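You operate a simulated robot arm through the tools that you are given. There is no shell and no other tool.

You run a simulated robot arm. Do the job below in one go: nothing can be reset, and whatever is moved stays where it is left.

## Task
Shake the filter to green, then let the suction clear the grille.
Fine: shake with the suction off; open the TABLE damper, shut the other two, and switch off at the end.

It is judged by the outcome, as a careful person would: the job done as asked, and still so three seconds after it is handed in. It fails if anything else is knocked over, pushed out of place, dropped, spilled or broken.

## Robot
A 7-joint arm with a three-finger gripper, fixed in place. Base frame: the origin is at the foot of the arm, x ahead of it, y to its left, z up. Lengths are in m, angles in rad, forces in N, time in s.
Its first joint turns from -2.897 to 2.897 rad. Payload 2.69 kg.
Tool frame: the origin (TCP) lies between the finger pads and is the grasp point; the fingertips stand 0.03 m ahead of it; z points along the fingers, y is the line along which they close. Largest opening 0.128 m; the body of the gripper starts 0.117 m behind the TCP.
Orientation is told as [roll, pitch, yaw] about the base's x, y, z axes, in that order, counted from this pose: with the fingers straight down and closing along the base's y, the tool's x points along the base's -x, its y along +y and its z along -z.

## Interface
- The arm moves only by the tool move_arm. Its argument "increments" is a list that holds one entry, the list of rows, each a list of 7 numbers: the closure, from 0 (fully open) to 1 (shut), then the shift along the base's x, y, z in m, then the turn, a rotation vector about the base's x, y, z in rad. In form: [[[gripper, x, y, z, wx, wy, wz], ...]]. A call has 1 to 20 rows; each row shifts and turns the commanded pose from where the row before left it. Rows are played at 5 a second. More than 0.05 m and 0.15 rad between two rows, or a gripper value outside its range, and nothing of the call is played. Where a pose cannot be reached the arm comes as near as it can. A force on the tool above 80 N (or 10 N above the force at the start of the call, whichever is more), or a blocked arm, ends the call early, and 0.2 s more pass. The fingers move at their own pace and stop on an object; they squeeze with about 37 N. The grip force told is the motor's: it shows also when the fingers shut on nothing. Time passes only in rows, and 0.2 s behind the last, so rows that do not move let the fingers close. The reply holds the time, the measured pose of the TCP, the force on the tool along the base axes, the opening and the grip force, in the units named above and with some noise, with the torque about the TCP (base axes, N m) and any sound that the robot's microphone picked up.
- Cameras (640 x 400 px; columns grow to the right, rows downward): "scene" is fixed at [0.2009, -0.4885, 1.4776]; the picture's right is [0.89, -0.46, 0.00], its down [-0.26, -0.50, -0.83] and it looks along [0.38, 0.74, -0.56] (base axes); focal length 369 px, centre (320, 200). "wrist" rides on the gripper at [0.058, 0.054, -0.131] in the tool frame; the picture's right is [-0.68, 0.74, 0.00], its down [-0.62, -0.57, -0.55] and it looks along [-0.40, -0.37, 0.84] (tool axes); focal length 234 px, centre (320, 200). There is no depth. A picture from a camera that has moved, and an enlarged one, comes with that camera's place and axes in the base frame and with its lens. The place of the scene camera against the robot may be out by one fixed shift of up to 0.025 m in any direction.
- grab_frame(camera): a new picture of that camera. The clock stands still meanwhile.
- lift_body(by): slides the trunk up (or, below 0, down) by that many m; the arm rides with it, the base frame stays. It gives what a move gives, with no picture.
- close_up(camera, box): a new picture of the part [left, top, right, bottom] of that camera's present view, enlarged. The clock stands still meanwhile.
- sign_off(): hands the job in; it is judged then, once.

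Places have to be worked out from the pictures, the camera data and where the tool is seen. Open the gripper and draw the arm clear of the work before you hand the job in, unless the task says otherwise.

The tools are called after ">>>" as name(argument=value, ...) on one line, values as JSON. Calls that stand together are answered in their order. move_arm: Moves the arm, as the interface text tells. Its arguments: {"type":"object","properties":{"increments":{"type":"array","items":{"type":"array","items":{"type":"array","items":{"type":"number"}}}}},"required":["increments"]} The other tools are called the same way: lift_body (by) slides the trunk up or down; grab_frame (camera) takes a picture; close_up (camera, box) takes an enlarged picture of a part of a camera's view; sign_off () hands the job in.

At the start:

```text
t: 0.0
tcp_pos: [0.4196, 0.579, 0.9806]
tool_rot: [0.0, 0.0, 0.001]
wrist_force: [0.3, 0.1, -0.6]
wrist_torque: [0.01, 0.01, 0.0]
opening: 0.1278
grasp_force: 0.0
trunk travel left (down, up): [-0.15, 0.2]
```

scene: 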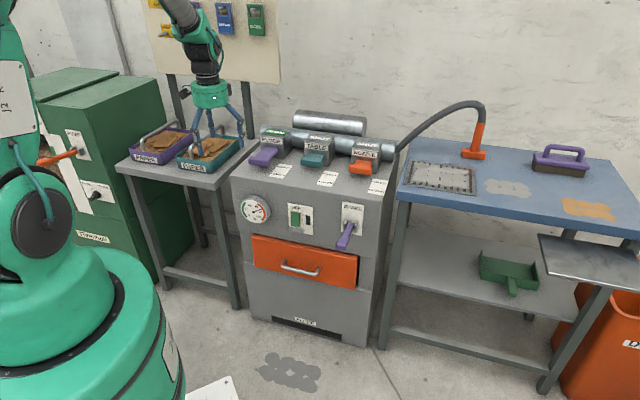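
wrist: 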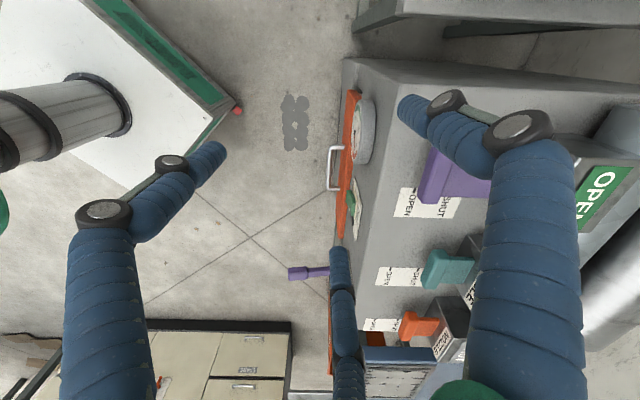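

I start by looking closely at the dust collector's controls: the gauge, the switch, the dampers and the purple shake lever.

>>> close_up(camera="scene", box=[230, 100, 410, 212])

>>> close_up(camera="scene", box=[230, 180, 390, 280])

>>> close_up(camera="scene", box=[390, 90, 630, 240])

>>> close_up(camera="scene", box=[20, 60, 260, 210])

```text
3.56 times, centred on (320, 156) of scene
camera zoom: at [0.2009, -0.4885, 1.4776], right [0.89, -0.46, 0.0], down [-0.26, -0.5, -0.83], along [0.38, 0.74, -0.56], focal length 1312 px, centre (320, 356)
```

zoom: 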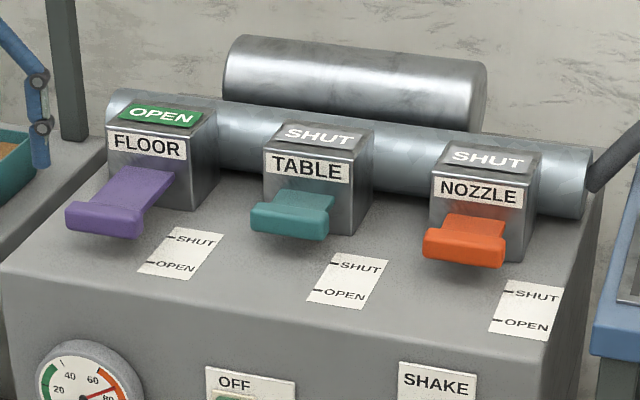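

```text
4.00 times, centred on (310, 230) of scene
camera zoom: at [0.2009, -0.4885, 1.4776], right [0.89, -0.46, 0.0], down [-0.26, -0.5, -0.83], along [0.38, 0.74, -0.56], focal length 1477 px, centre (360, 80)
```

zoom: 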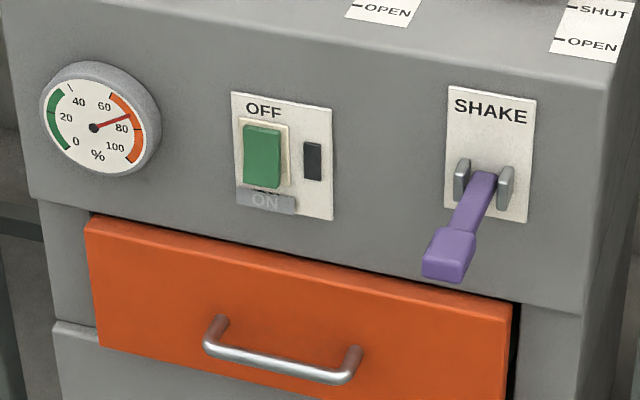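

```text
2.67 times, centred on (510, 165) of scene
camera zoom: at [0.2009, -0.4885, 1.4776], right [0.89, -0.46, 0.0], down [-0.26, -0.5, -0.83], along [0.38, 0.74, -0.56], focal length 984 px, centre (-187, 293)
```

zoom: 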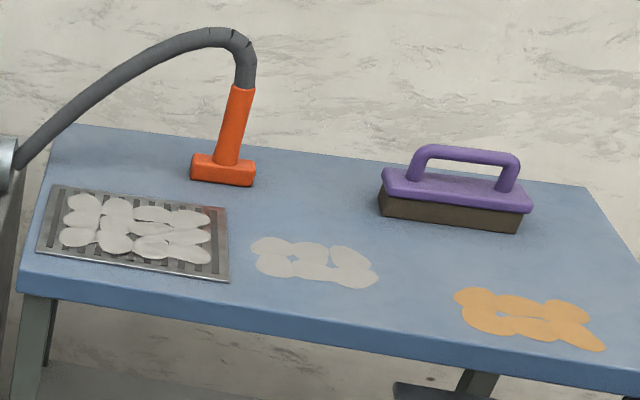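

```text
2.67 times, centred on (140, 135) of scene
camera zoom: at [0.2009, -0.4885, 1.4776], right [0.89, -0.46, 0.0], down [-0.26, -0.5, -0.83], along [0.38, 0.74, -0.56], focal length 984 px, centre (800, 373)
```

zoom: 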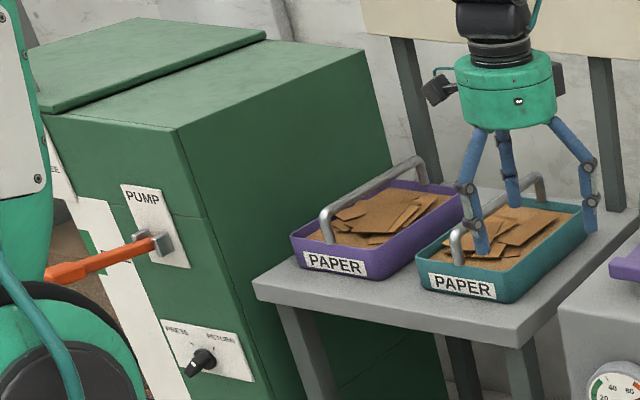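

The gauge sits at about 70 % (orange), and the rocker looks OFF with its lamp dark. FLOOR is open while TABLE and NOZZLE are shut, and pulled out means open. I'll raise the arm a little and close the fingers to see how they meet and get a clearer wrist view.

>>> move_arm(increments=[[[0, 0, 0, 0.04, 0, 0, 0], [0.5, 0, 0, 0.04, 0, 0, 0], [1, 0, 0, 0, 0, 0, 0], [1, 0, 0, 0, 0, 0, 0], [1, 0, 0, 0, 0, 0, 0]]])

```text
t: 1.2
tcp_pos: [0.4186, 0.5807, 1.0598]
tool_rot: [0.001, 0.001, 0.0]
wrist_force: [0.3, -0.1, 0.5]
wrist_torque: [0.01, 0.04, -0.01]
opening: 0.0023
grasp_force: 30.9
trunk travel left (down, up): [-0.15, 0.2]
```

The fingers are shut now. I'll look from both cameras.

>>> grab_frame(camera="wrist")

>>> close_up(camera="scene", box=[130, 60, 290, 160])

```text
taken
camera wrist: at [0.3623, 0.6327, 1.1904], right [0.68, 0.74, 0.0], down [0.62, -0.57, 0.55], along [0.4, -0.37, -0.84], focal length 234 px, centre (320, 200)
```

wrist: 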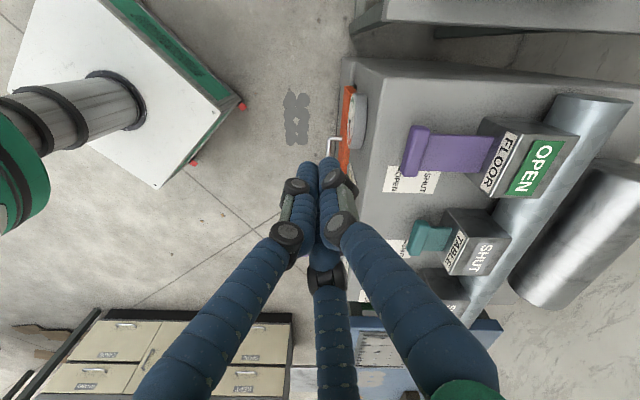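

```text
4.00 times, centred on (210, 110) of scene
camera zoom: at [0.2009, -0.4885, 1.4776], right [0.89, -0.46, 0.0], down [-0.26, -0.5, -0.83], along [0.38, 0.74, -0.56], focal length 1477 px, centre (760, 560)
```

zoom: 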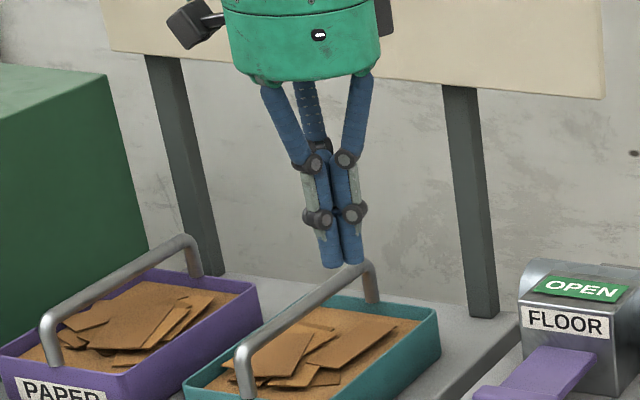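

The three blue fingers meet in a compact bundle at the TCP, good for pushing. From the two views I place the FLOOR handle's end near [0.55, 0.65, 0.865], with the machine turned about 45° to the base. I'll draw back and yaw so the wrist camera looks at the machine from the front.

>>> move_arm(increments=[[[1, -0.006, -0.021, 0, 0, 0, 0.1428], [1, -0.006, -0.021, 0, 0, 0, 0.1428], [1, -0.006, -0.021, 0, 0, 0, 0.1428], [1, -0.006, -0.021, 0, 0, 0, 0.1428], [1, -0.006, -0.021, 0, 0, 0, 0.1428], [1, -0.006, -0.021, 0, 0, 0, 0.1428], [1, -0.006, -0.021, 0, 0, 0, 0.1428], [1, -0.006, -0.021, 0, 0, 0, 0.1428], [1, -0.006, -0.021, 0, 0, 0, 0.1428], [1, -0.006, -0.021, 0, 0, 0, 0.1428], [1, -0.006, -0.021, 0, 0, 0, 0.1428]]])

```text
t: 3.6
tcp_pos: [0.3536, 0.348, 1.0598]
tool_rot: [0.0, -0.001, 1.573]
wrist_force: [-0.3, 0.3, 0.4]
wrist_torque: [0.01, 0.02, -0.03]
opening: 0.0024
grasp_force: 30.7
trunk travel left (down, up): [-0.15, 0.2]
```

The arm reached the pose cleanly. Now I check the view.

>>> grab_frame(camera="wrist")

>>> grab_frame(camera="scene")

```text
taken
camera wrist: at [0.3015, 0.2892, 1.1911], right [-0.74, 0.68, 0.0], down [0.56, 0.62, 0.55], along [0.37, 0.4, -0.84], focal length 234 px, centre (320, 200)
```

wrist: 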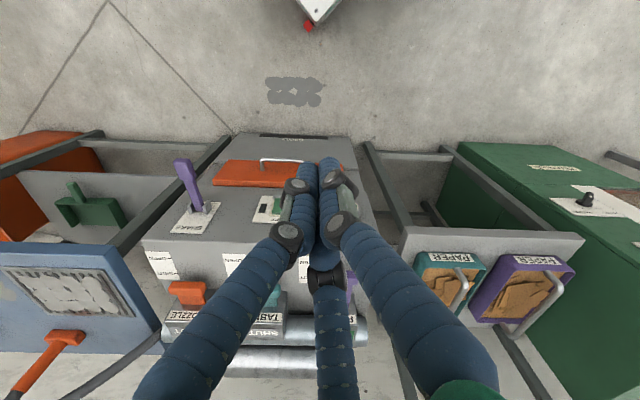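

```text
taken
```

scene: 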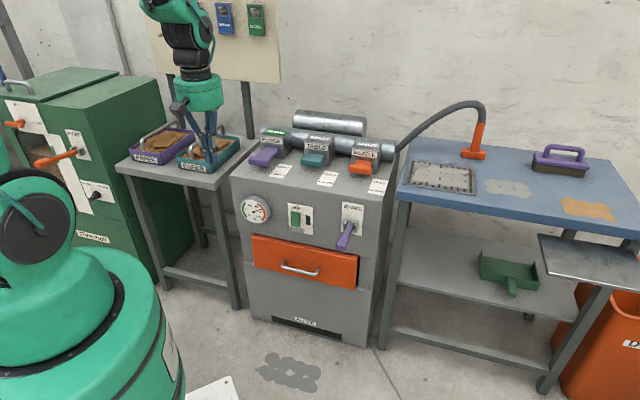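

I want detail of the lever, switch and handles in this view.

>>> close_up(camera="wrist", box=[130, 120, 400, 290])

>>> close_up(camera="wrist", box=[130, 230, 400, 400])

```text
2.35 times, centred on (265, 205) of wrist
camera zoom: at [0.3015, 0.2892, 1.1911], right [-0.74, 0.68, 0.0], down [0.56, 0.62, 0.55], along [0.37, 0.4, -0.84], focal length 551 px, centre (449, 188)
```

zoom: 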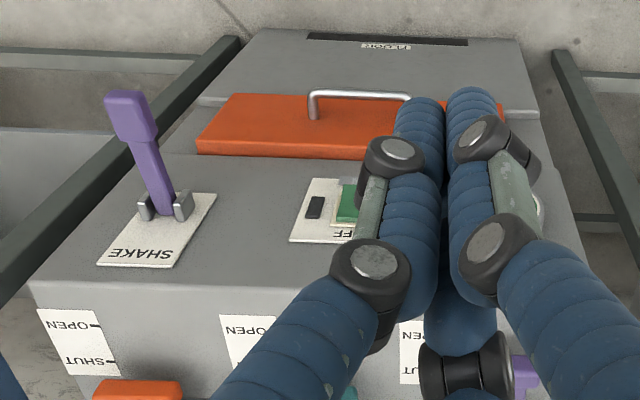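

```text
2.35 times, centred on (265, 315) of wrist
camera zoom: at [0.3015, 0.2892, 1.1911], right [-0.74, 0.68, 0.0], down [0.56, 0.62, 0.55], along [0.37, 0.4, -0.84], focal length 551 px, centre (449, -71)
```

zoom: 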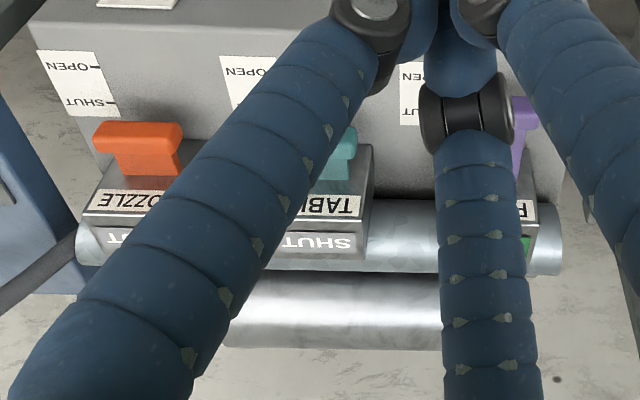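

My triangulation puts the lever's end block near [0.658, 0.252, 0.736] and its pivot near [0.736, 0.331, 0.725]. The rocker is near [0.60, 0.477, 0.70], the TABLE handle near [0.712, 0.568, 0.866], and the machine's inward axis is about [0.707, 0.707, 0]. Next I go above the lever with yaw 45° and open fingers.

>>> move_arm(increments=[[[1, 0.0377, -0.0124, -0.0138, 0, 0, -0.0984], [1, 0.0377, -0.0124, -0.0138, 0, 0, -0.0984], [1, 0.0377, -0.0124, -0.0138, 0, 0, -0.0984], [1, 0.0377, -0.0124, -0.0138, 0, 0, -0.0984], [1, 0.0377, -0.0124, -0.0138, 0, 0, -0.0984], [1, 0.0377, -0.0124, -0.0138, 0, 0, -0.0984], [0.5, 0.0377, -0.0124, -0.0138, 0, 0, -0.0984], [0.4, 0.0377, -0.0124, -0.0138, 0, 0, -0.0984], [0.4, 0, 0, 0, 0, 0, 0]]])

```text
t: 5.6
tcp_pos: [0.6571, 0.2496, 0.9514]
tool_rot: [0.0, -0.002, 0.782]
wrist_force: [0.7, -0.1, -0.9]
wrist_torque: [0.0, 0.01, -0.01]
opening: 0.077
grasp_force: 0.0
trunk travel left (down, up): [-0.15, 0.2]
```

The arm is above the lever with the gripper at 0.077 m. I'll check the alignment from both cameras.

>>> grab_frame(camera="wrist")

>>> close_up(camera="scene", box=[230, 90, 430, 290])

```text
taken
camera wrist: at [0.5789, 0.2452, 1.0821], right [-0.04, 1.0, 0.0], down [0.84, 0.03, 0.55], along [0.55, 0.02, -0.84], focal length 234 px, centre (320, 200)
```

wrist: 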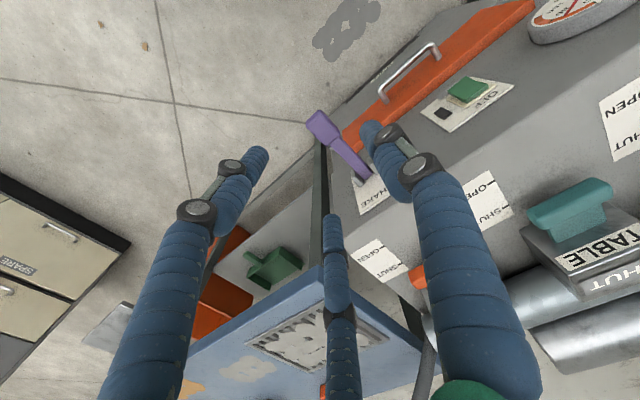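

```text
2.00 times, centred on (330, 190) of scene
camera zoom: at [0.2009, -0.4885, 1.4776], right [0.89, -0.46, 0.0], down [-0.26, -0.5, -0.83], along [0.38, 0.74, -0.56], focal length 738 px, centre (300, 220)
```

zoom: 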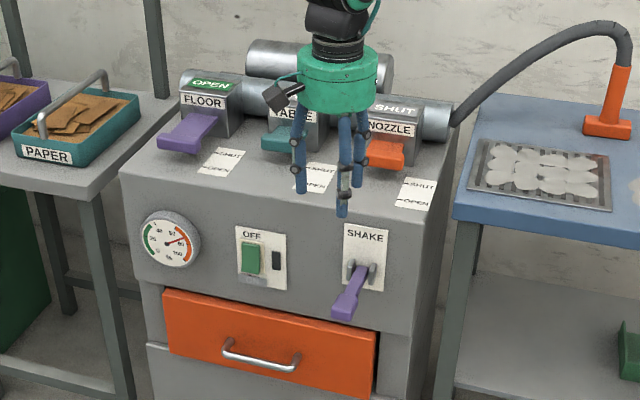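

Triangulating from wrist views alone puts the lever end nearer [0.686, 0.2525, 0.704], so the scene camera is offset by about [+0.014, −0.021, −0.007]. I'll descend partway with a small x correction and look again.

>>> move_arm(increments=[[[0.4, 0.005, 0.0007, -0.03, 0, 0, 0], [0.4, 0.005, 0.0007, -0.03, 0, 0, 0], [0.4, 0.005, 0.0007, -0.03, 0, 0, 0], [0.4, 0.005, 0.0007, -0.03, 0, 0, 0]]])

>>> grab_frame(camera="wrist")

>>> close_up(camera="scene", box=[270, 130, 430, 280])

```text
t: 6.6
tcp_pos: [0.6754, 0.2519, 0.8311]
tool_rot: [-0.002, 0.0, 0.781]
wrist_force: [0.9, -0.3, 0.7]
wrist_torque: [0.01, -0.01, -0.02]
opening: 0.077
grasp_force: 0.0
trunk travel left (down, up): [-0.15, 0.2]
```

```text
taken
camera wrist: at [0.5966, 0.2462, 0.9609], right [-0.04, 1.0, 0.0], down [0.83, 0.03, 0.55], along [0.55, 0.02, -0.84], focal length 234 px, centre (320, 200)
```

wrist: 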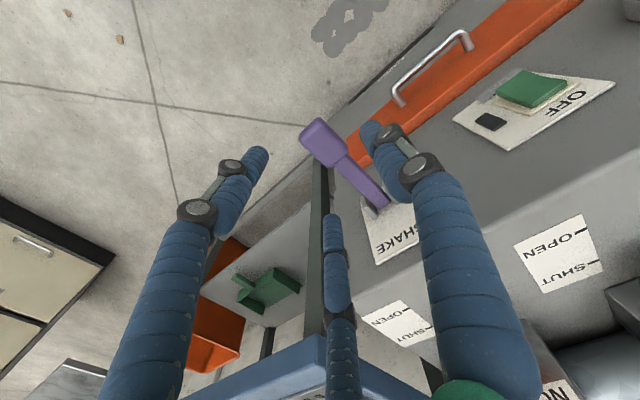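

```text
2.67 times, centred on (350, 205) of scene
camera zoom: at [0.2009, -0.4885, 1.4776], right [0.89, -0.46, 0.0], down [-0.26, -0.5, -0.83], along [0.38, 0.74, -0.56], focal length 984 px, centre (240, 187)
```

zoom: 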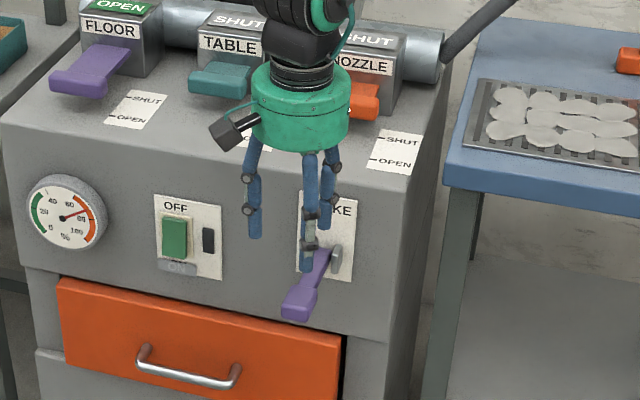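

The lever end now works out near [0.684, 0.253, 0.703], with the inward axis about 43° and the deck at z≈0.80. I'll open fully, correct x and yaw slightly, and descend to just above the lever.

>>> move_arm(increments=[[[0, 0, 0, 0, 0, 0, 0], [0, 0.003, 0.0003, -0.025, 0, 0, -0.01], [0, 0.003, 0.0003, -0.03, 0, 0, -0.01], [0, 0.003, 0.0002, -0.03, 0, 0, -0.01], [0, 0, 0, 0, 0, 0, 0]]])

>>> grab_frame(camera="wrist")

>>> close_up(camera="scene", box=[270, 130, 430, 280])

```text
t: 7.8
tcp_pos: [0.6836, 0.252, 0.7463]
tool_rot: [0.0, 0.001, 0.752]
wrist_force: [0.7, 0.6, -0.3]
wrist_torque: [0.0, 0.03, -0.01]
opening: 0.1281
grasp_force: 0.0
trunk travel left (down, up): [-0.15, 0.2]
```

```text
taken
camera wrist: at [0.6057, 0.2511, 0.8761], right [-0.01, 1.0, 0.0], down [0.84, 0.01, 0.55], along [0.55, 0.01, -0.84], focal length 234 px, centre (320, 200)
```

wrist: 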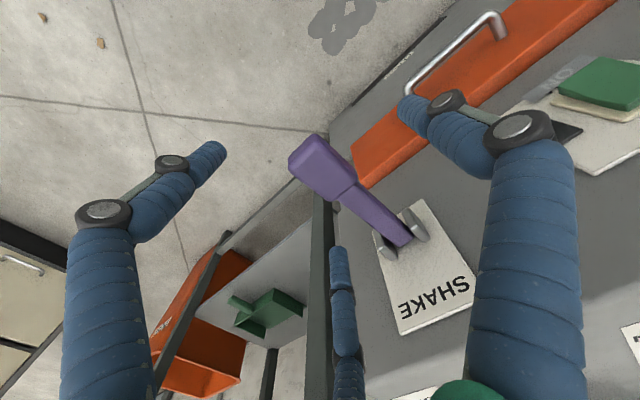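

```text
2.67 times, centred on (350, 205) of scene
camera zoom: at [0.2009, -0.4885, 1.4776], right [0.89, -0.46, 0.0], down [-0.26, -0.5, -0.83], along [0.38, 0.74, -0.56], focal length 984 px, centre (240, 187)
```

zoom: 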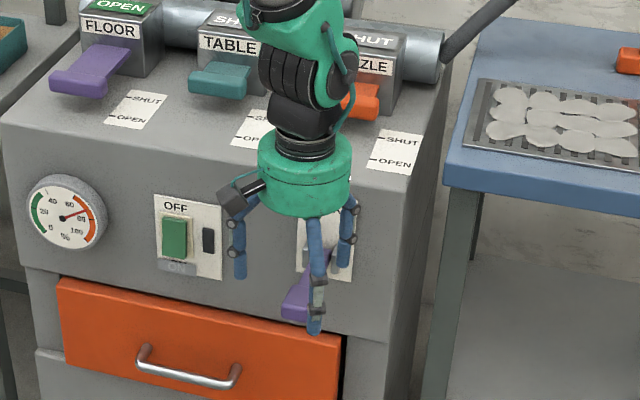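

The wrist views agree: the lever end is at [0.687, 0.254, 0.703] and the pivot is slightly lower, near [0.775, 0.336, 0.675]. I descend the last 4 cm around the end block and close on it.

>>> move_arm(increments=[[[0, 0.003, 0.0015, -0.02, 0, 0, 0], [0, 0, 0, -0.022, 0, 0, 0], [0, 0, 0, 0, 0, 0, 0]]])

>>> grab_frame(camera="wrist")

```text
t: 8.6
tcp_pos: [0.6863, 0.2543, 0.7033]
tool_rot: [-0.001, 0.0, 0.752]
wrist_force: [0.0, -0.7, 0.4]
wrist_torque: [0.0, 0.03, -0.01]
opening: 0.128
grasp_force: 0.2
trunk travel left (down, up): [-0.15, 0.2]
```

```text
taken
camera wrist: at [0.6094, 0.2521, 0.8338], right [-0.01, 1.0, 0.0], down [0.84, 0.01, 0.55], along [0.55, 0.01, -0.84], focal length 234 px, centre (320, 200)
```

wrist: 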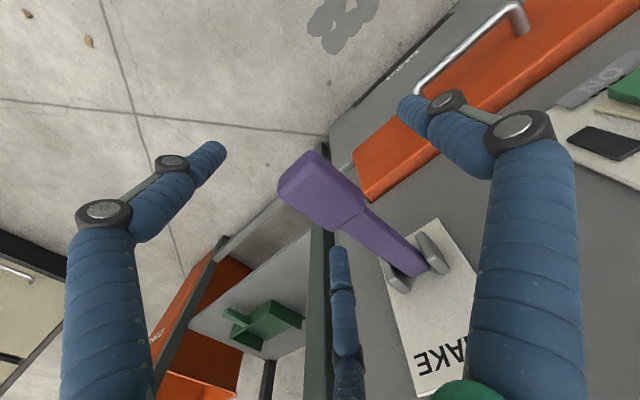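

The block now sits at the TCP pixel, between the fingers. I close on it.

>>> move_arm(increments=[[[0.4, 0, 0, 0, 0, 0, 0], [0.7, 0, 0, 0, 0, 0, 0], [1, 0, 0, 0, 0, 0, 0], [1, 0, 0, 0, 0, 0, 0]]])

>>> grab_frame(camera="wrist")

>>> close_up(camera="scene", box=[230, 180, 390, 280])

```text
t: 9.5
tcp_pos: [0.6919, 0.2488, 0.705]
tool_rot: [-0.004, -0.003, 0.756]
wrist_force: [9.9, -14.4, -5.9]
wrist_torque: [-0.81, -0.04, 1.8]
opening: 0.0485
grasp_force: 44.8
trunk travel left (down, up): [-0.15, 0.2]
stopped in row 4: the force on the tool passed its limit at 88 N (the readings are from after the stop); the commanded pose is now the measured one
```

```text
taken
camera wrist: at [0.6134, 0.2468, 0.8348], right [-0.01, 1.0, 0.0], down [0.83, 0.01, 0.55], along [0.55, 0.01, -0.83], focal length 234 px, centre (320, 200)
```

wrist: 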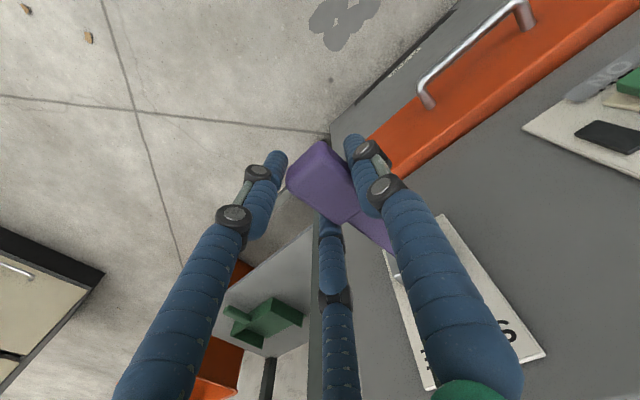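

```text
4.00 times, centred on (310, 230) of scene
camera zoom: at [0.2009, -0.4885, 1.4776], right [0.89, -0.46, 0.0], down [-0.26, -0.5, -0.83], along [0.38, 0.74, -0.56], focal length 1477 px, centre (360, 80)
```

zoom: 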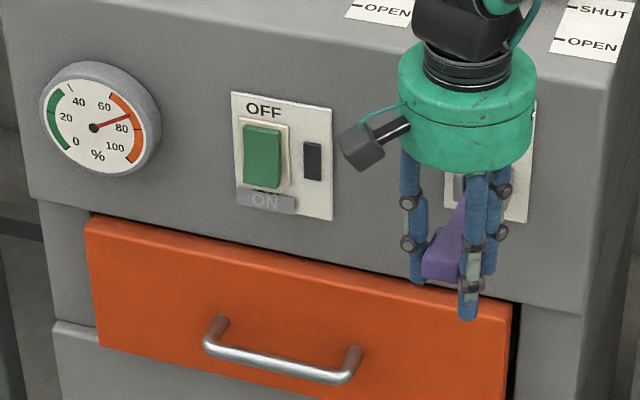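

The block is gripped (opening 0.0485 m). I'll try the lever's motion gently, first downward in small steps while watching the force.

>>> move_arm(increments=[[[1, 0, 0, -0.007, 0, 0, 0], [1, 0, 0, -0.007, 0, 0, 0], [1, 0, 0, -0.007, 0, 0, 0]]])

>>> close_up(camera="scene", box=[230, 180, 390, 280])

```text
t: 10.3
tcp_pos: [0.691, 0.2489, 0.6839]
tool_rot: [-0.004, -0.006, 0.756]
wrist_force: [21.3, -48.2, 6.7]
wrist_torque: [0.43, -0.45, 1.77]
opening: 0.051
grasp_force: 45.5
trunk travel left (down, up): [-0.15, 0.2]
```

```text
4.00 times, centred on (310, 230) of scene
camera zoom: at [0.2009, -0.4885, 1.4776], right [0.89, -0.46, 0.0], down [-0.26, -0.5, -0.83], along [0.38, 0.74, -0.56], focal length 1477 px, centre (360, 80)
```

zoom: 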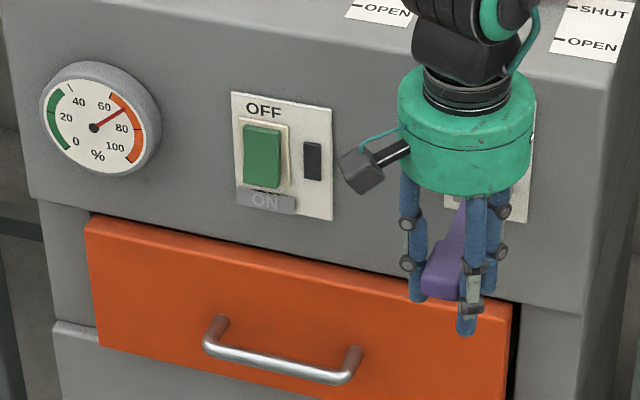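

The gauge fell a little (about 72 to 66), so the lever stroke works. There is a lateral preload of about 50 N, so I shift the hand about 6 mm along the machine's lateral axis to relieve it and continue downward.

>>> move_arm(increments=[[[1, 0.002, -0.0022, 0, 0, 0, 0], [1, 0.002, -0.0022, 0, 0, 0, 0], [1, 0, 0, -0.007, 0, 0, 0], [1, 0, 0, -0.007, 0, 0, 0]]])

>>> close_up(camera="scene", box=[230, 180, 390, 280])

>>> grab_frame(camera="wrist")

```text
t: 11.3
tcp_pos: [0.691, 0.2499, 0.6696]
tool_rot: [-0.001, 0.001, 0.755]
wrist_force: [-34.8, 52.7, 7.1]
wrist_torque: [0.16, -0.2, -0.26]
opening: 0.0505
grasp_force: 45.2
trunk travel left (down, up): [-0.15, 0.2]
```

```text
4.00 times, centred on (310, 230) of scene
camera zoom: at [0.2009, -0.4885, 1.4776], right [0.89, -0.46, 0.0], down [-0.26, -0.5, -0.83], along [0.38, 0.74, -0.56], focal length 1477 px, centre (360, 80)
```

zoom: 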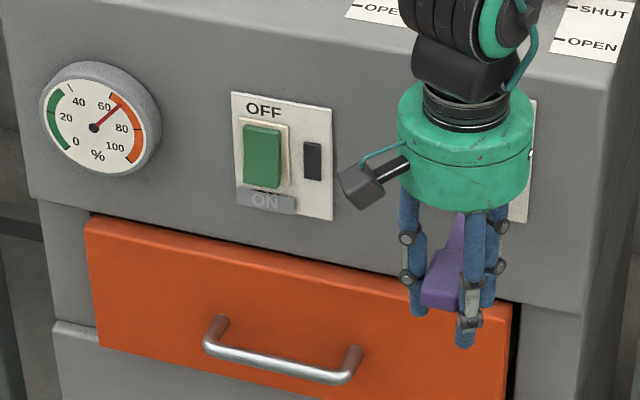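

```text
taken
camera wrist: at [0.6135, 0.2465, 0.7999], right [-0.01, 1.0, 0.0], down [0.83, 0.01, 0.55], along [0.55, 0.0, -0.83], focal length 234 px, centre (320, 200)
```

wrist: 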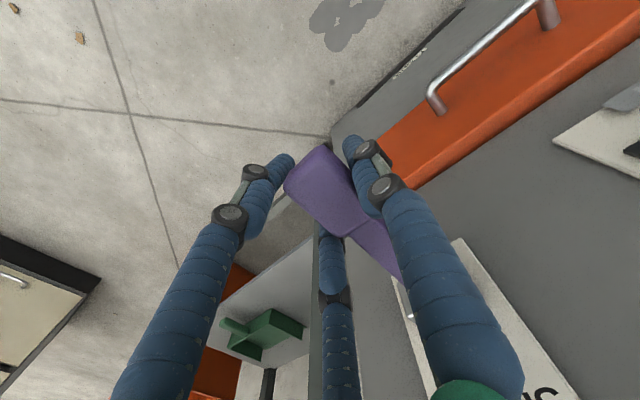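

The lateral force has now reversed, so I overshot by about half. I step back about 3 mm laterally and continue the down-stroke; the gauge is near 61.

>>> move_arm(increments=[[[1, -0.0022, 0.0024, 0, 0, 0, 0], [1, 0, 0, -0.007, 0, 0, 0], [1, 0, 0, -0.007, 0, 0, 0]]])

>>> close_up(camera="scene", box=[230, 180, 390, 280])

```text
t: 12.1
tcp_pos: [0.6909, 0.2467, 0.6534]
tool_rot: [-0.003, 0.0, 0.754]
wrist_force: [-16.9, 16.9, -2.7]
wrist_torque: [-0.68, -0.07, -0.31]
opening: 0.0472
grasp_force: 43.9
trunk travel left (down, up): [-0.15, 0.2]
```

```text
4.00 times, centred on (310, 230) of scene
camera zoom: at [0.2009, -0.4885, 1.4776], right [0.89, -0.46, 0.0], down [-0.26, -0.5, -0.83], along [0.38, 0.74, -0.56], focal length 1477 px, centre (360, 80)
```

zoom: 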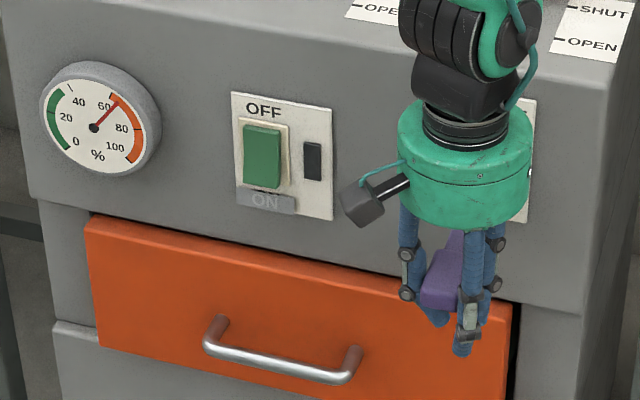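

The gauge is near 59. I check with the wrist camera whether the lever follows or the fingers are slipping.

>>> grab_frame(camera="wrist")

>>> close_up(camera="scene", box=[315, 210, 375, 280])

```text
taken
camera wrist: at [0.6128, 0.2449, 0.7849], right [-0.01, 1.0, 0.0], down [0.83, 0.01, 0.55], along [0.55, 0.0, -0.83], focal length 234 px, centre (320, 200)
```

wrist: 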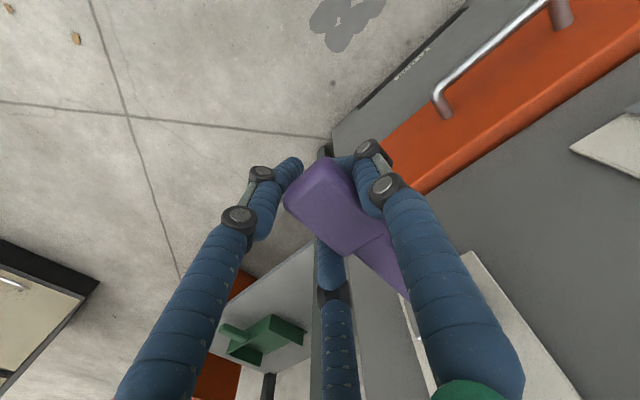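

```text
5.71 times, centred on (345, 245) of scene
camera zoom: at [0.2009, -0.4885, 1.4776], right [0.89, -0.46, 0.0], down [-0.26, -0.5, -0.83], along [0.38, 0.74, -0.56], focal length 2109 px, centre (177, -57)
```

zoom: 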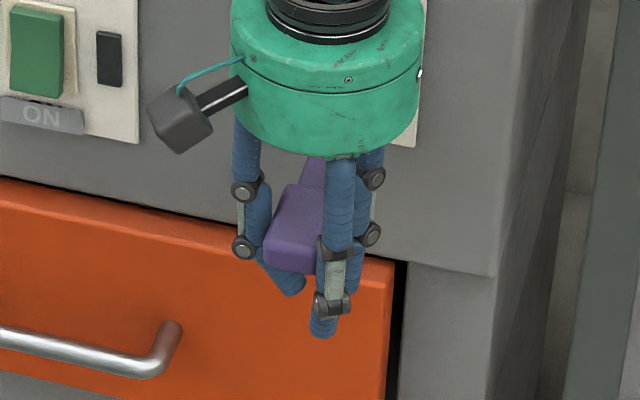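

The fingertips have slid lower and curled under the block, and the lever dropped about 3 cm. Now I try the up-stroke in 1 cm steps.

>>> move_arm(increments=[[[1, -0.001, 0.001, 0.01, 0, 0, 0], [1, 0, 0, 0.01, 0, 0, 0], [1, 0, 0, 0.01, 0, 0, 0], [1, 0, 0, 0.01, 0, 0, 0]]])

>>> close_up(camera="scene", box=[230, 180, 390, 280])

>>> grab_frame(camera="wrist")

```text
t: 13.0
tcp_pos: [0.6903, 0.2462, 0.6785]
tool_rot: [-0.001, 0.001, 0.751]
wrist_force: [27.0, 1.0, -47.4]
wrist_torque: [-0.64, 0.03, -1.32]
opening: 0.0469
grasp_force: 45.3
trunk travel left (down, up): [-0.15, 0.2]
stopped in row 4: the force on the tool passed its limit at 93 N (the readings are from after the stop); the commanded pose is now the measured one
```

```text
4.00 times, centred on (310, 230) of scene
camera zoom: at [0.2009, -0.4885, 1.4776], right [0.89, -0.46, 0.0], down [-0.26, -0.5, -0.83], along [0.38, 0.74, -0.56], focal length 1477 px, centre (360, 80)
```

zoom: 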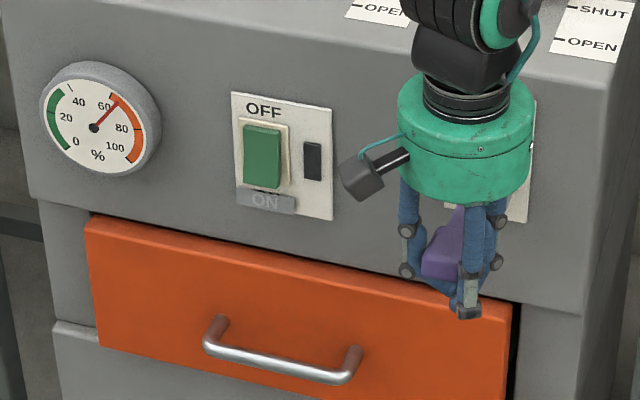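

```text
taken
camera wrist: at [0.6122, 0.245, 0.8093], right [-0.01, 1.0, 0.0], down [0.84, 0.01, 0.55], along [0.55, 0.0, -0.84], focal length 234 px, centre (320, 200)
```

wrist: 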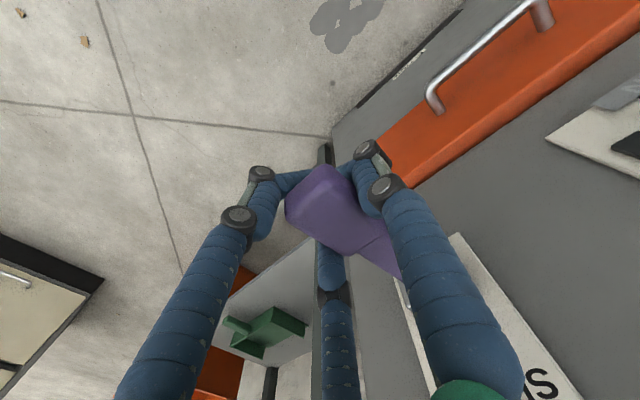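

The fingers lifted the lever to its upper stop (block back at about z 0.70), and the gauge stays near 59. I make another down-stroke in small steps, recording force.

>>> move_arm(increments=[[[1, 0, 0, -0.008, 0, 0, 0], [1, 0, 0, -0.008, 0, 0, 0], [1, 0, 0, -0.008, 0, 0, 0], [1, 0, 0, -0.008, 0, 0, 0]]])

>>> close_up(camera="scene", box=[230, 180, 390, 280])

>>> grab_frame(camera="wrist")

```text
t: 14.0
tcp_pos: [0.6919, 0.2466, 0.6515]
tool_rot: [-0.004, -0.004, 0.751]
wrist_force: [31.9, -27.8, 9.7]
wrist_torque: [1.5, 0.39, -0.49]
opening: 0.0463
grasp_force: 44.5
trunk travel left (down, up): [-0.15, 0.2]
```

```text
4.00 times, centred on (310, 230) of scene
camera zoom: at [0.2009, -0.4885, 1.4776], right [0.89, -0.46, 0.0], down [-0.26, -0.5, -0.83], along [0.38, 0.74, -0.56], focal length 1477 px, centre (360, 80)
```

zoom: 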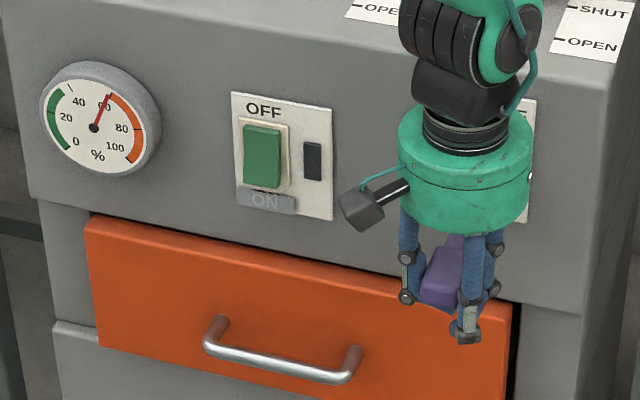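

```text
taken
camera wrist: at [0.6125, 0.2441, 0.7813], right [-0.01, 1.0, 0.0], down [0.83, 0.01, 0.55], along [0.55, 0.0, -0.83], focal length 234 px, centre (320, 200)
```

wrist: 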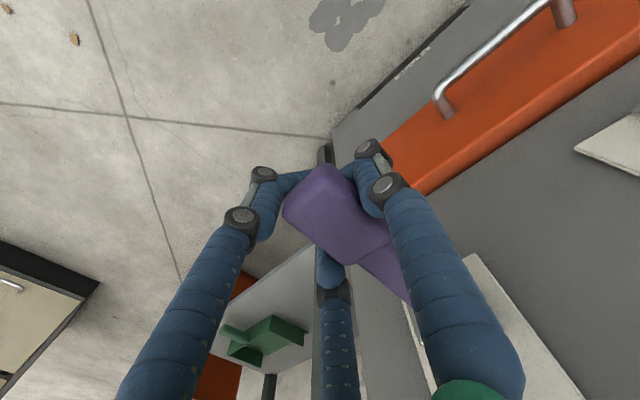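

The block follows without slipping and the gauge is near 52. I continue down to find the lower end of travel.

>>> move_arm(increments=[[[1, -0.0005, 0.0005, -0.008, 0, 0, 0], [1, 0, 0, -0.008, 0, 0, 0], [1, 0, 0, -0.008, 0, 0, 0]]])

>>> close_up(camera="scene", box=[230, 180, 390, 280])

>>> grab_frame(camera="wrist")

```text
t: 14.8
tcp_pos: [0.6907, 0.2487, 0.627]
tool_rot: [-0.004, -0.006, 0.751]
wrist_force: [56.4, -44.4, 16.2]
wrist_torque: [2.62, 1.25, -1.3]
opening: 0.0462
grasp_force: 45.2
trunk travel left (down, up): [-0.15, 0.2]
```

```text
4.00 times, centred on (310, 230) of scene
camera zoom: at [0.2009, -0.4885, 1.4776], right [0.89, -0.46, 0.0], down [-0.26, -0.5, -0.83], along [0.38, 0.74, -0.56], focal length 1477 px, centre (360, 80)
```

zoom: 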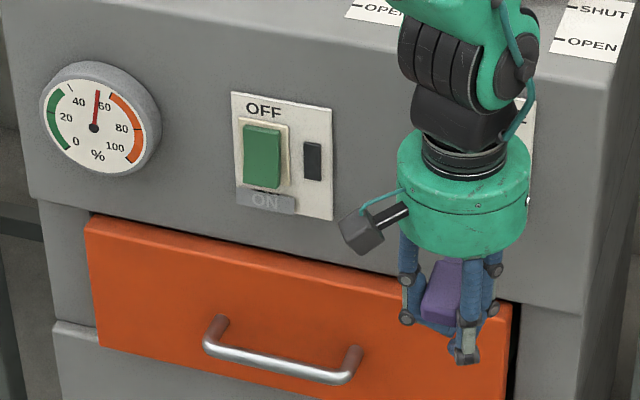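

```text
taken
camera wrist: at [0.613, 0.2454, 0.7577], right [-0.01, 1.0, 0.0], down [0.83, 0.01, 0.55], along [0.55, 0.0, -0.83], focal length 234 px, centre (320, 200)
```

wrist: 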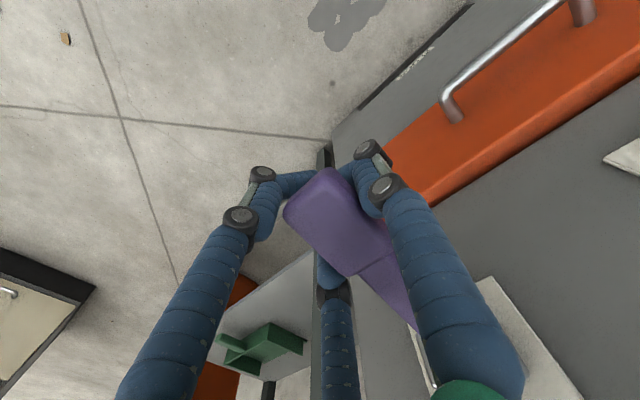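

The gauge is near 47 and the lateral load is building, so I relieve it by about 2.5 mm and do the up-stroke.

>>> move_arm(increments=[[[1, 0.0015, -0.0018, 0.005, 0, 0, 0], [1, 0, 0, 0.01, 0, 0, 0], [1, 0, 0, 0.01, 0, 0, 0], [1, 0, 0, 0.01, 0, 0, 0], [1, 0, 0, 0.008, 0, 0, 0]]])

>>> close_up(camera="scene", box=[230, 180, 390, 280])

```text
t: 16.0
tcp_pos: [0.6889, 0.244, 0.6685]
tool_rot: [0.001, 0.003, 0.751]
wrist_force: [26.8, -42.7, -10.7]
wrist_torque: [0.35, 1.99, -1.53]
opening: 0.0459
grasp_force: 45.1
trunk travel left (down, up): [-0.15, 0.2]
```

```text
4.00 times, centred on (310, 230) of scene
camera zoom: at [0.2009, -0.4885, 1.4776], right [0.89, -0.46, 0.0], down [-0.26, -0.5, -0.83], along [0.38, 0.74, -0.56], focal length 1477 px, centre (360, 80)
```

zoom: 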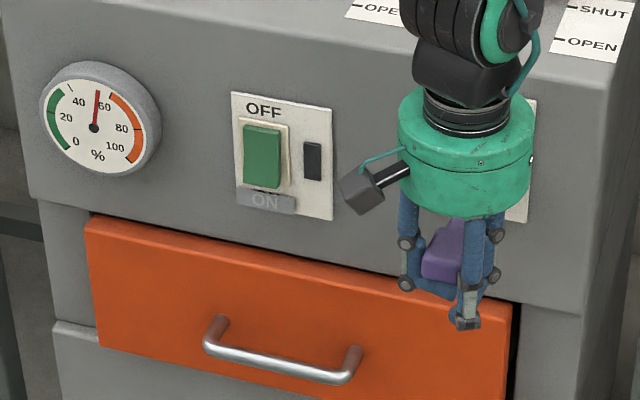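

Only down-strokes lower the gauge (still about 47). I top out gently with a little more lateral relief, then make a full down-stroke.

>>> move_arm(increments=[[[1, 0.0012, -0.0014, 0.006, 0, 0, 0], [1, 0, 0, -0.008, 0, 0, 0], [1, 0, 0, -0.01, 0, 0, 0], [1, 0, 0, -0.01, 0, 0, 0], [1, 0, 0, -0.01, 0, 0, 0], [1, 0, 0, -0.009, 0, 0, 0]]])

>>> close_up(camera="scene", box=[230, 180, 390, 280])

```text
t: 17.4
tcp_pos: [0.6916, 0.2459, 0.63]
tool_rot: [-0.003, -0.002, 0.752]
wrist_force: [-11.1, 26.9, 11.2]
wrist_torque: [-0.2, -0.54, -0.46]
opening: 0.0457
grasp_force: 45.2
trunk travel left (down, up): [-0.15, 0.2]
```

```text
4.00 times, centred on (310, 230) of scene
camera zoom: at [0.2009, -0.4885, 1.4776], right [0.89, -0.46, 0.0], down [-0.26, -0.5, -0.83], along [0.38, 0.74, -0.56], focal length 1477 px, centre (360, 80)
```

zoom: 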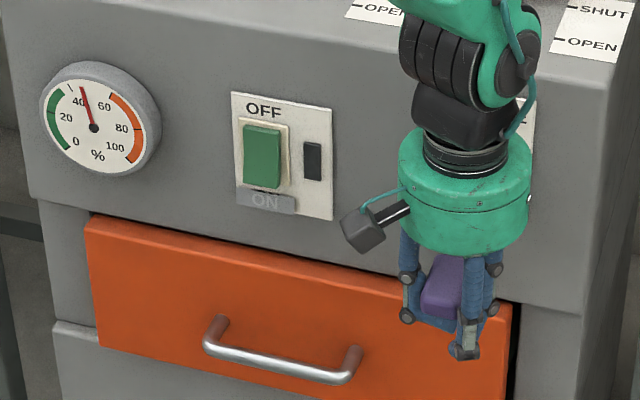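

The gauge is down to about 37. I do another full stroke, up then down.

>>> move_arm(increments=[[[1, -0.0003, 0.0004, 0.006, 0, 0, 0], [1, 0, 0, 0.01, 0, 0, 0], [1, 0, 0, 0.01, 0, 0, 0], [1, 0, 0, 0.01, 0, 0, 0], [1, 0, 0, 0.007, 0, 0, 0], [1, 0, 0, -0.008, 0, 0, 0], [1, 0, 0, -0.01, 0, 0, 0], [1, 0, 0, -0.01, 0, 0, 0], [1, 0, 0, -0.01, 0, 0, 0], [1, 0, 0, -0.007, 0, 0, 0]]])

>>> close_up(camera="scene", box=[230, 180, 390, 280])

```text
t: 19.6
tcp_pos: [0.6932, 0.2445, 0.6283]
tool_rot: [-0.004, -0.003, 0.751]
wrist_force: [-17.6, 7.3, 5.9]
wrist_torque: [0.17, -1.03, 0.21]
opening: 0.0477
grasp_force: 44.5
trunk travel left (down, up): [-0.15, 0.2]
```

```text
4.00 times, centred on (310, 230) of scene
camera zoom: at [0.2009, -0.4885, 1.4776], right [0.89, -0.46, 0.0], down [-0.26, -0.5, -0.83], along [0.38, 0.74, -0.56], focal length 1477 px, centre (360, 80)
```

zoom: 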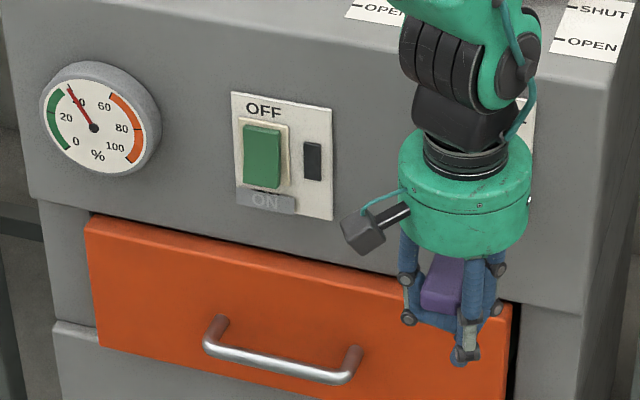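

The gauge is about 31, just above the green. I do two more strokes.

>>> move_arm(increments=[[[1, -0.0005, 0.0003, 0.008, 0, 0, 0], [1, 0, 0, 0.01, 0, 0, 0], [1, 0, 0, 0.01, 0, 0, 0], [1, 0, 0, 0.01, 0, 0, 0], [1, 0, 0, 0.008, 0, 0, 0], [1, 0, 0, -0.008, 0, 0, 0], [1, 0, 0, -0.01, 0, 0, 0], [1, 0, 0, -0.01, 0, 0, 0], [1, 0, 0, -0.01, 0, 0, 0], [1, 0, 0, -0.01, 0, 0, 0]]])

>>> close_up(camera="scene", box=[230, 180, 390, 280])

>>> grab_frame(camera="wrist")

```text
t: 21.8
tcp_pos: [0.6927, 0.2473, 0.6262]
tool_rot: [-0.005, -0.006, 0.752]
wrist_force: [1.5, 12.9, 9.0]
wrist_torque: [-0.17, -0.29, 0.5]
opening: 0.0467
grasp_force: 45.1
trunk travel left (down, up): [-0.15, 0.2]
```

```text
4.00 times, centred on (310, 230) of scene
camera zoom: at [0.2009, -0.4885, 1.4776], right [0.89, -0.46, 0.0], down [-0.26, -0.5, -0.83], along [0.38, 0.74, -0.56], focal length 1477 px, centre (360, 80)
```

zoom: 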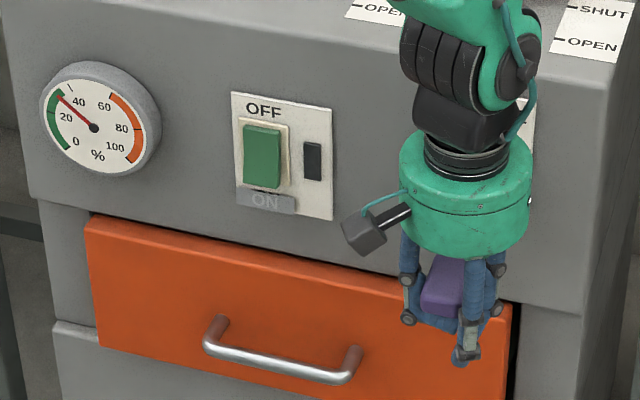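

```text
taken
camera wrist: at [0.6146, 0.2445, 0.757], right [-0.01, 1.0, 0.0], down [0.83, 0.01, 0.56], along [0.56, 0.0, -0.83], focal length 234 px, centre (320, 200)
```

wrist: 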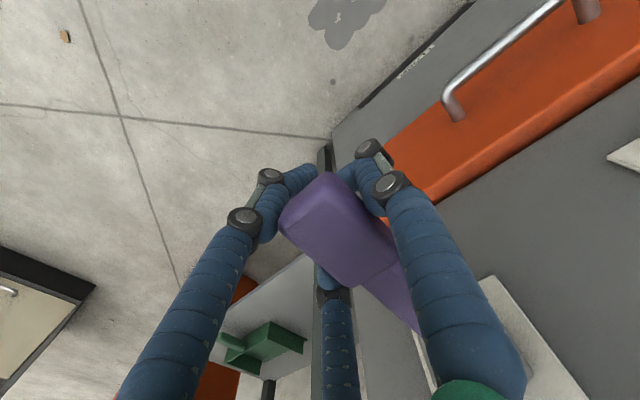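

The gauge is about 25 now, just inside the green. Running the suction may load the filter again, so I'll do two more strokes for margin.

>>> move_arm(increments=[[[1, 0, 0.0005, 0.008, 0, 0, 0], [1, 0, 0, 0.01, 0, 0, 0], [1, 0, 0, 0.01, 0, 0, 0], [1, 0, 0, 0.01, 0, 0, 0], [1, 0, 0, 0.008, 0, 0, 0], [1, 0, 0, -0.008, 0, 0, 0], [1, 0, 0, -0.01, 0, 0, 0], [1, 0, 0, -0.01, 0, 0, 0], [1, 0, 0, -0.01, 0, 0, 0], [1, 0, 0, -0.01, 0, 0, 0], [1, 0, 0, 0.01, 0, 0, 0], [1, 0, 0, 0.01, 0, 0, 0], [1, 0, 0, 0.01, 0, 0, 0], [1, 0, 0, 0.008, 0, 0, 0], [1, 0, 0, 0.008, 0, 0, 0], [1, 0, 0, -0.008, 0, 0, 0], [1, 0, 0, -0.01, 0, 0, 0], [1, 0, 0, -0.01, 0, 0, 0], [1, 0, 0, -0.01, 0, 0, 0], [1, 0, 0, -0.01, 0, 0, 0]]])

>>> close_up(camera="scene", box=[230, 180, 390, 280])

```text
t: 26.0
tcp_pos: [0.6906, 0.2447, 0.6205]
tool_rot: [-0.002, -0.004, 0.75]
wrist_force: [-0.6, -24.6, 2.2]
wrist_torque: [1.28, -0.42, -0.13]
opening: 0.0455
grasp_force: 45.0
trunk travel left (down, up): [-0.15, 0.2]
```

```text
4.00 times, centred on (310, 230) of scene
camera zoom: at [0.2009, -0.4885, 1.4776], right [0.89, -0.46, 0.0], down [-0.26, -0.5, -0.83], along [0.38, 0.74, -0.56], focal length 1477 px, centre (360, 80)
```

zoom: 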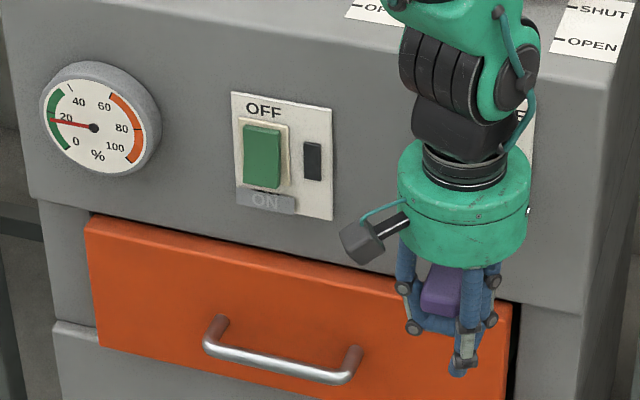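

The gauge is about 14, well in the green. I do two more quick strokes so there is margin when the dust is drawn in.

>>> move_arm(increments=[[[1, 0.0005, -0.0005, 0.01, 0, 0, 0], [1, 0, 0, 0.01, 0, 0, 0], [1, 0, 0, 0.01, 0, 0, 0], [1, 0, 0, 0.01, 0, 0, 0], [1, 0, 0, 0.009, 0, 0, 0], [1, 0, 0, -0.009, 0, 0, 0], [1, 0, 0, -0.01, 0, 0, 0], [1, 0, 0, -0.01, 0, 0, 0], [1, 0, 0, -0.01, 0, 0, 0], [1, 0, 0, -0.01, 0, 0, 0], [1, 0, 0, 0.01, 0, 0, 0], [1, 0, 0, 0.01, 0, 0, 0], [1, 0, 0, 0.01, 0, 0, 0], [1, 0, 0, 0.01, 0, 0, 0], [1, 0, 0, 0.009, 0, 0, 0], [1, 0, 0, -0.009, 0, 0, 0], [1, 0, 0, -0.01, 0, 0, 0], [1, 0, 0, -0.01, 0, 0, 0], [1, 0, 0, -0.01, 0, 0, 0], [1, 0, 0, -0.01, 0, 0, 0]]])

>>> close_up(camera="scene", box=[230, 180, 390, 280])

>>> grab_frame(camera="wrist")

```text
t: 28.8
tcp_pos: [0.688, 0.24, 0.6403]
tool_rot: [0.001, 0.011, 0.747]
wrist_force: [19.3, -13.5, -42.0]
wrist_torque: [0.51, 1.47, -0.79]
opening: 0.0364
grasp_force: 41.2
trunk travel left (down, up): [-0.15, 0.2]
stopped in row 14: the force on the tool passed its limit at 93 N (the readings are from after the stop); the commanded pose is now the measured one
```

```text
4.00 times, centred on (310, 230) of scene
camera zoom: at [0.2009, -0.4885, 1.4776], right [0.89, -0.46, 0.0], down [-0.26, -0.5, -0.83], along [0.38, 0.74, -0.56], focal length 1477 px, centre (360, 80)
```

zoom: 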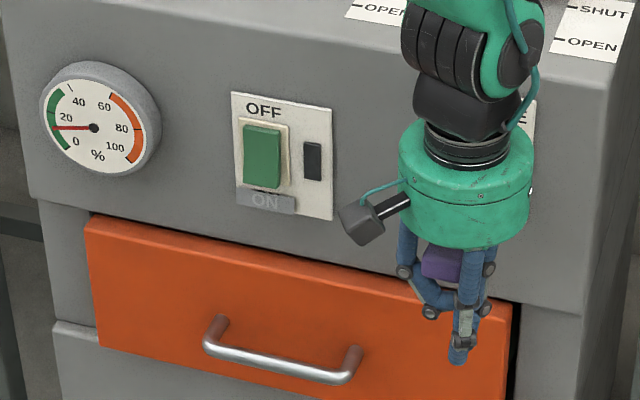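

```text
taken
camera wrist: at [0.6101, 0.2389, 0.7729], right [0.0, 1.0, -0.01], down [0.84, 0.01, 0.54], along [0.54, 0.0, -0.84], focal length 234 px, centre (320, 200)
```

wrist: 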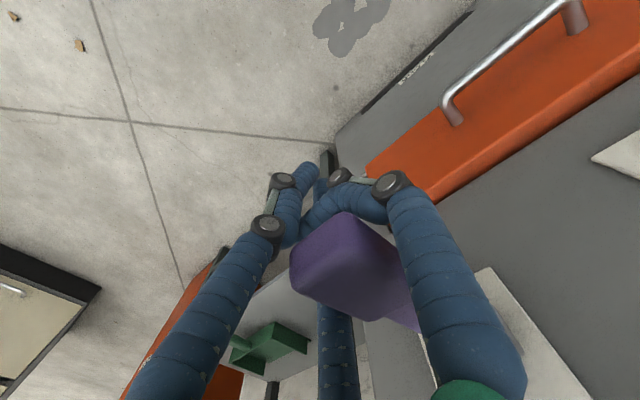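

The gauge reads about 12 and the grip has slid fully around the block. That is enough shaking, so I open the fingers and check before rising.

>>> move_arm(increments=[[[0.5, 0, 0, 0, 0, 0, 0], [0, 0, 0, 0, 0, 0, 0], [0, 0, 0, 0, 0, 0, 0], [0, 0, 0, 0, 0, 0, 0]]])

>>> grab_frame(camera="wrist")

```text
t: 29.8
tcp_pos: [0.6893, 0.2422, 0.646]
tool_rot: [-0.001, 0.005, 0.747]
wrist_force: [-0.3, 0.4, 0.3]
wrist_torque: [0.0, 0.02, 0.04]
opening: 0.1287
grasp_force: 0.2
trunk travel left (down, up): [-0.15, 0.2]
```

```text
taken
camera wrist: at [0.6103, 0.2405, 0.7769], right [-0.01, 1.0, 0.0], down [0.84, 0.01, 0.55], along [0.55, 0.0, -0.84], focal length 234 px, centre (320, 200)
```

wrist: 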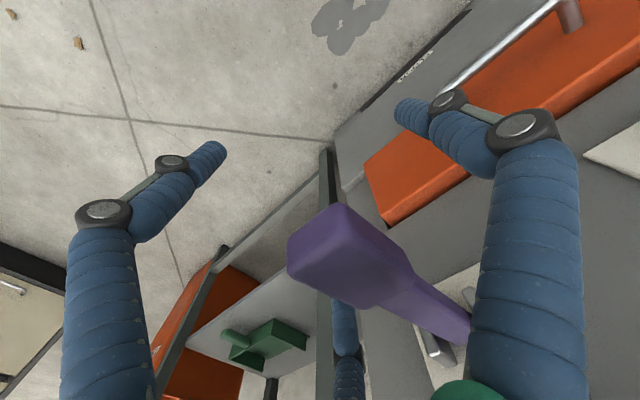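

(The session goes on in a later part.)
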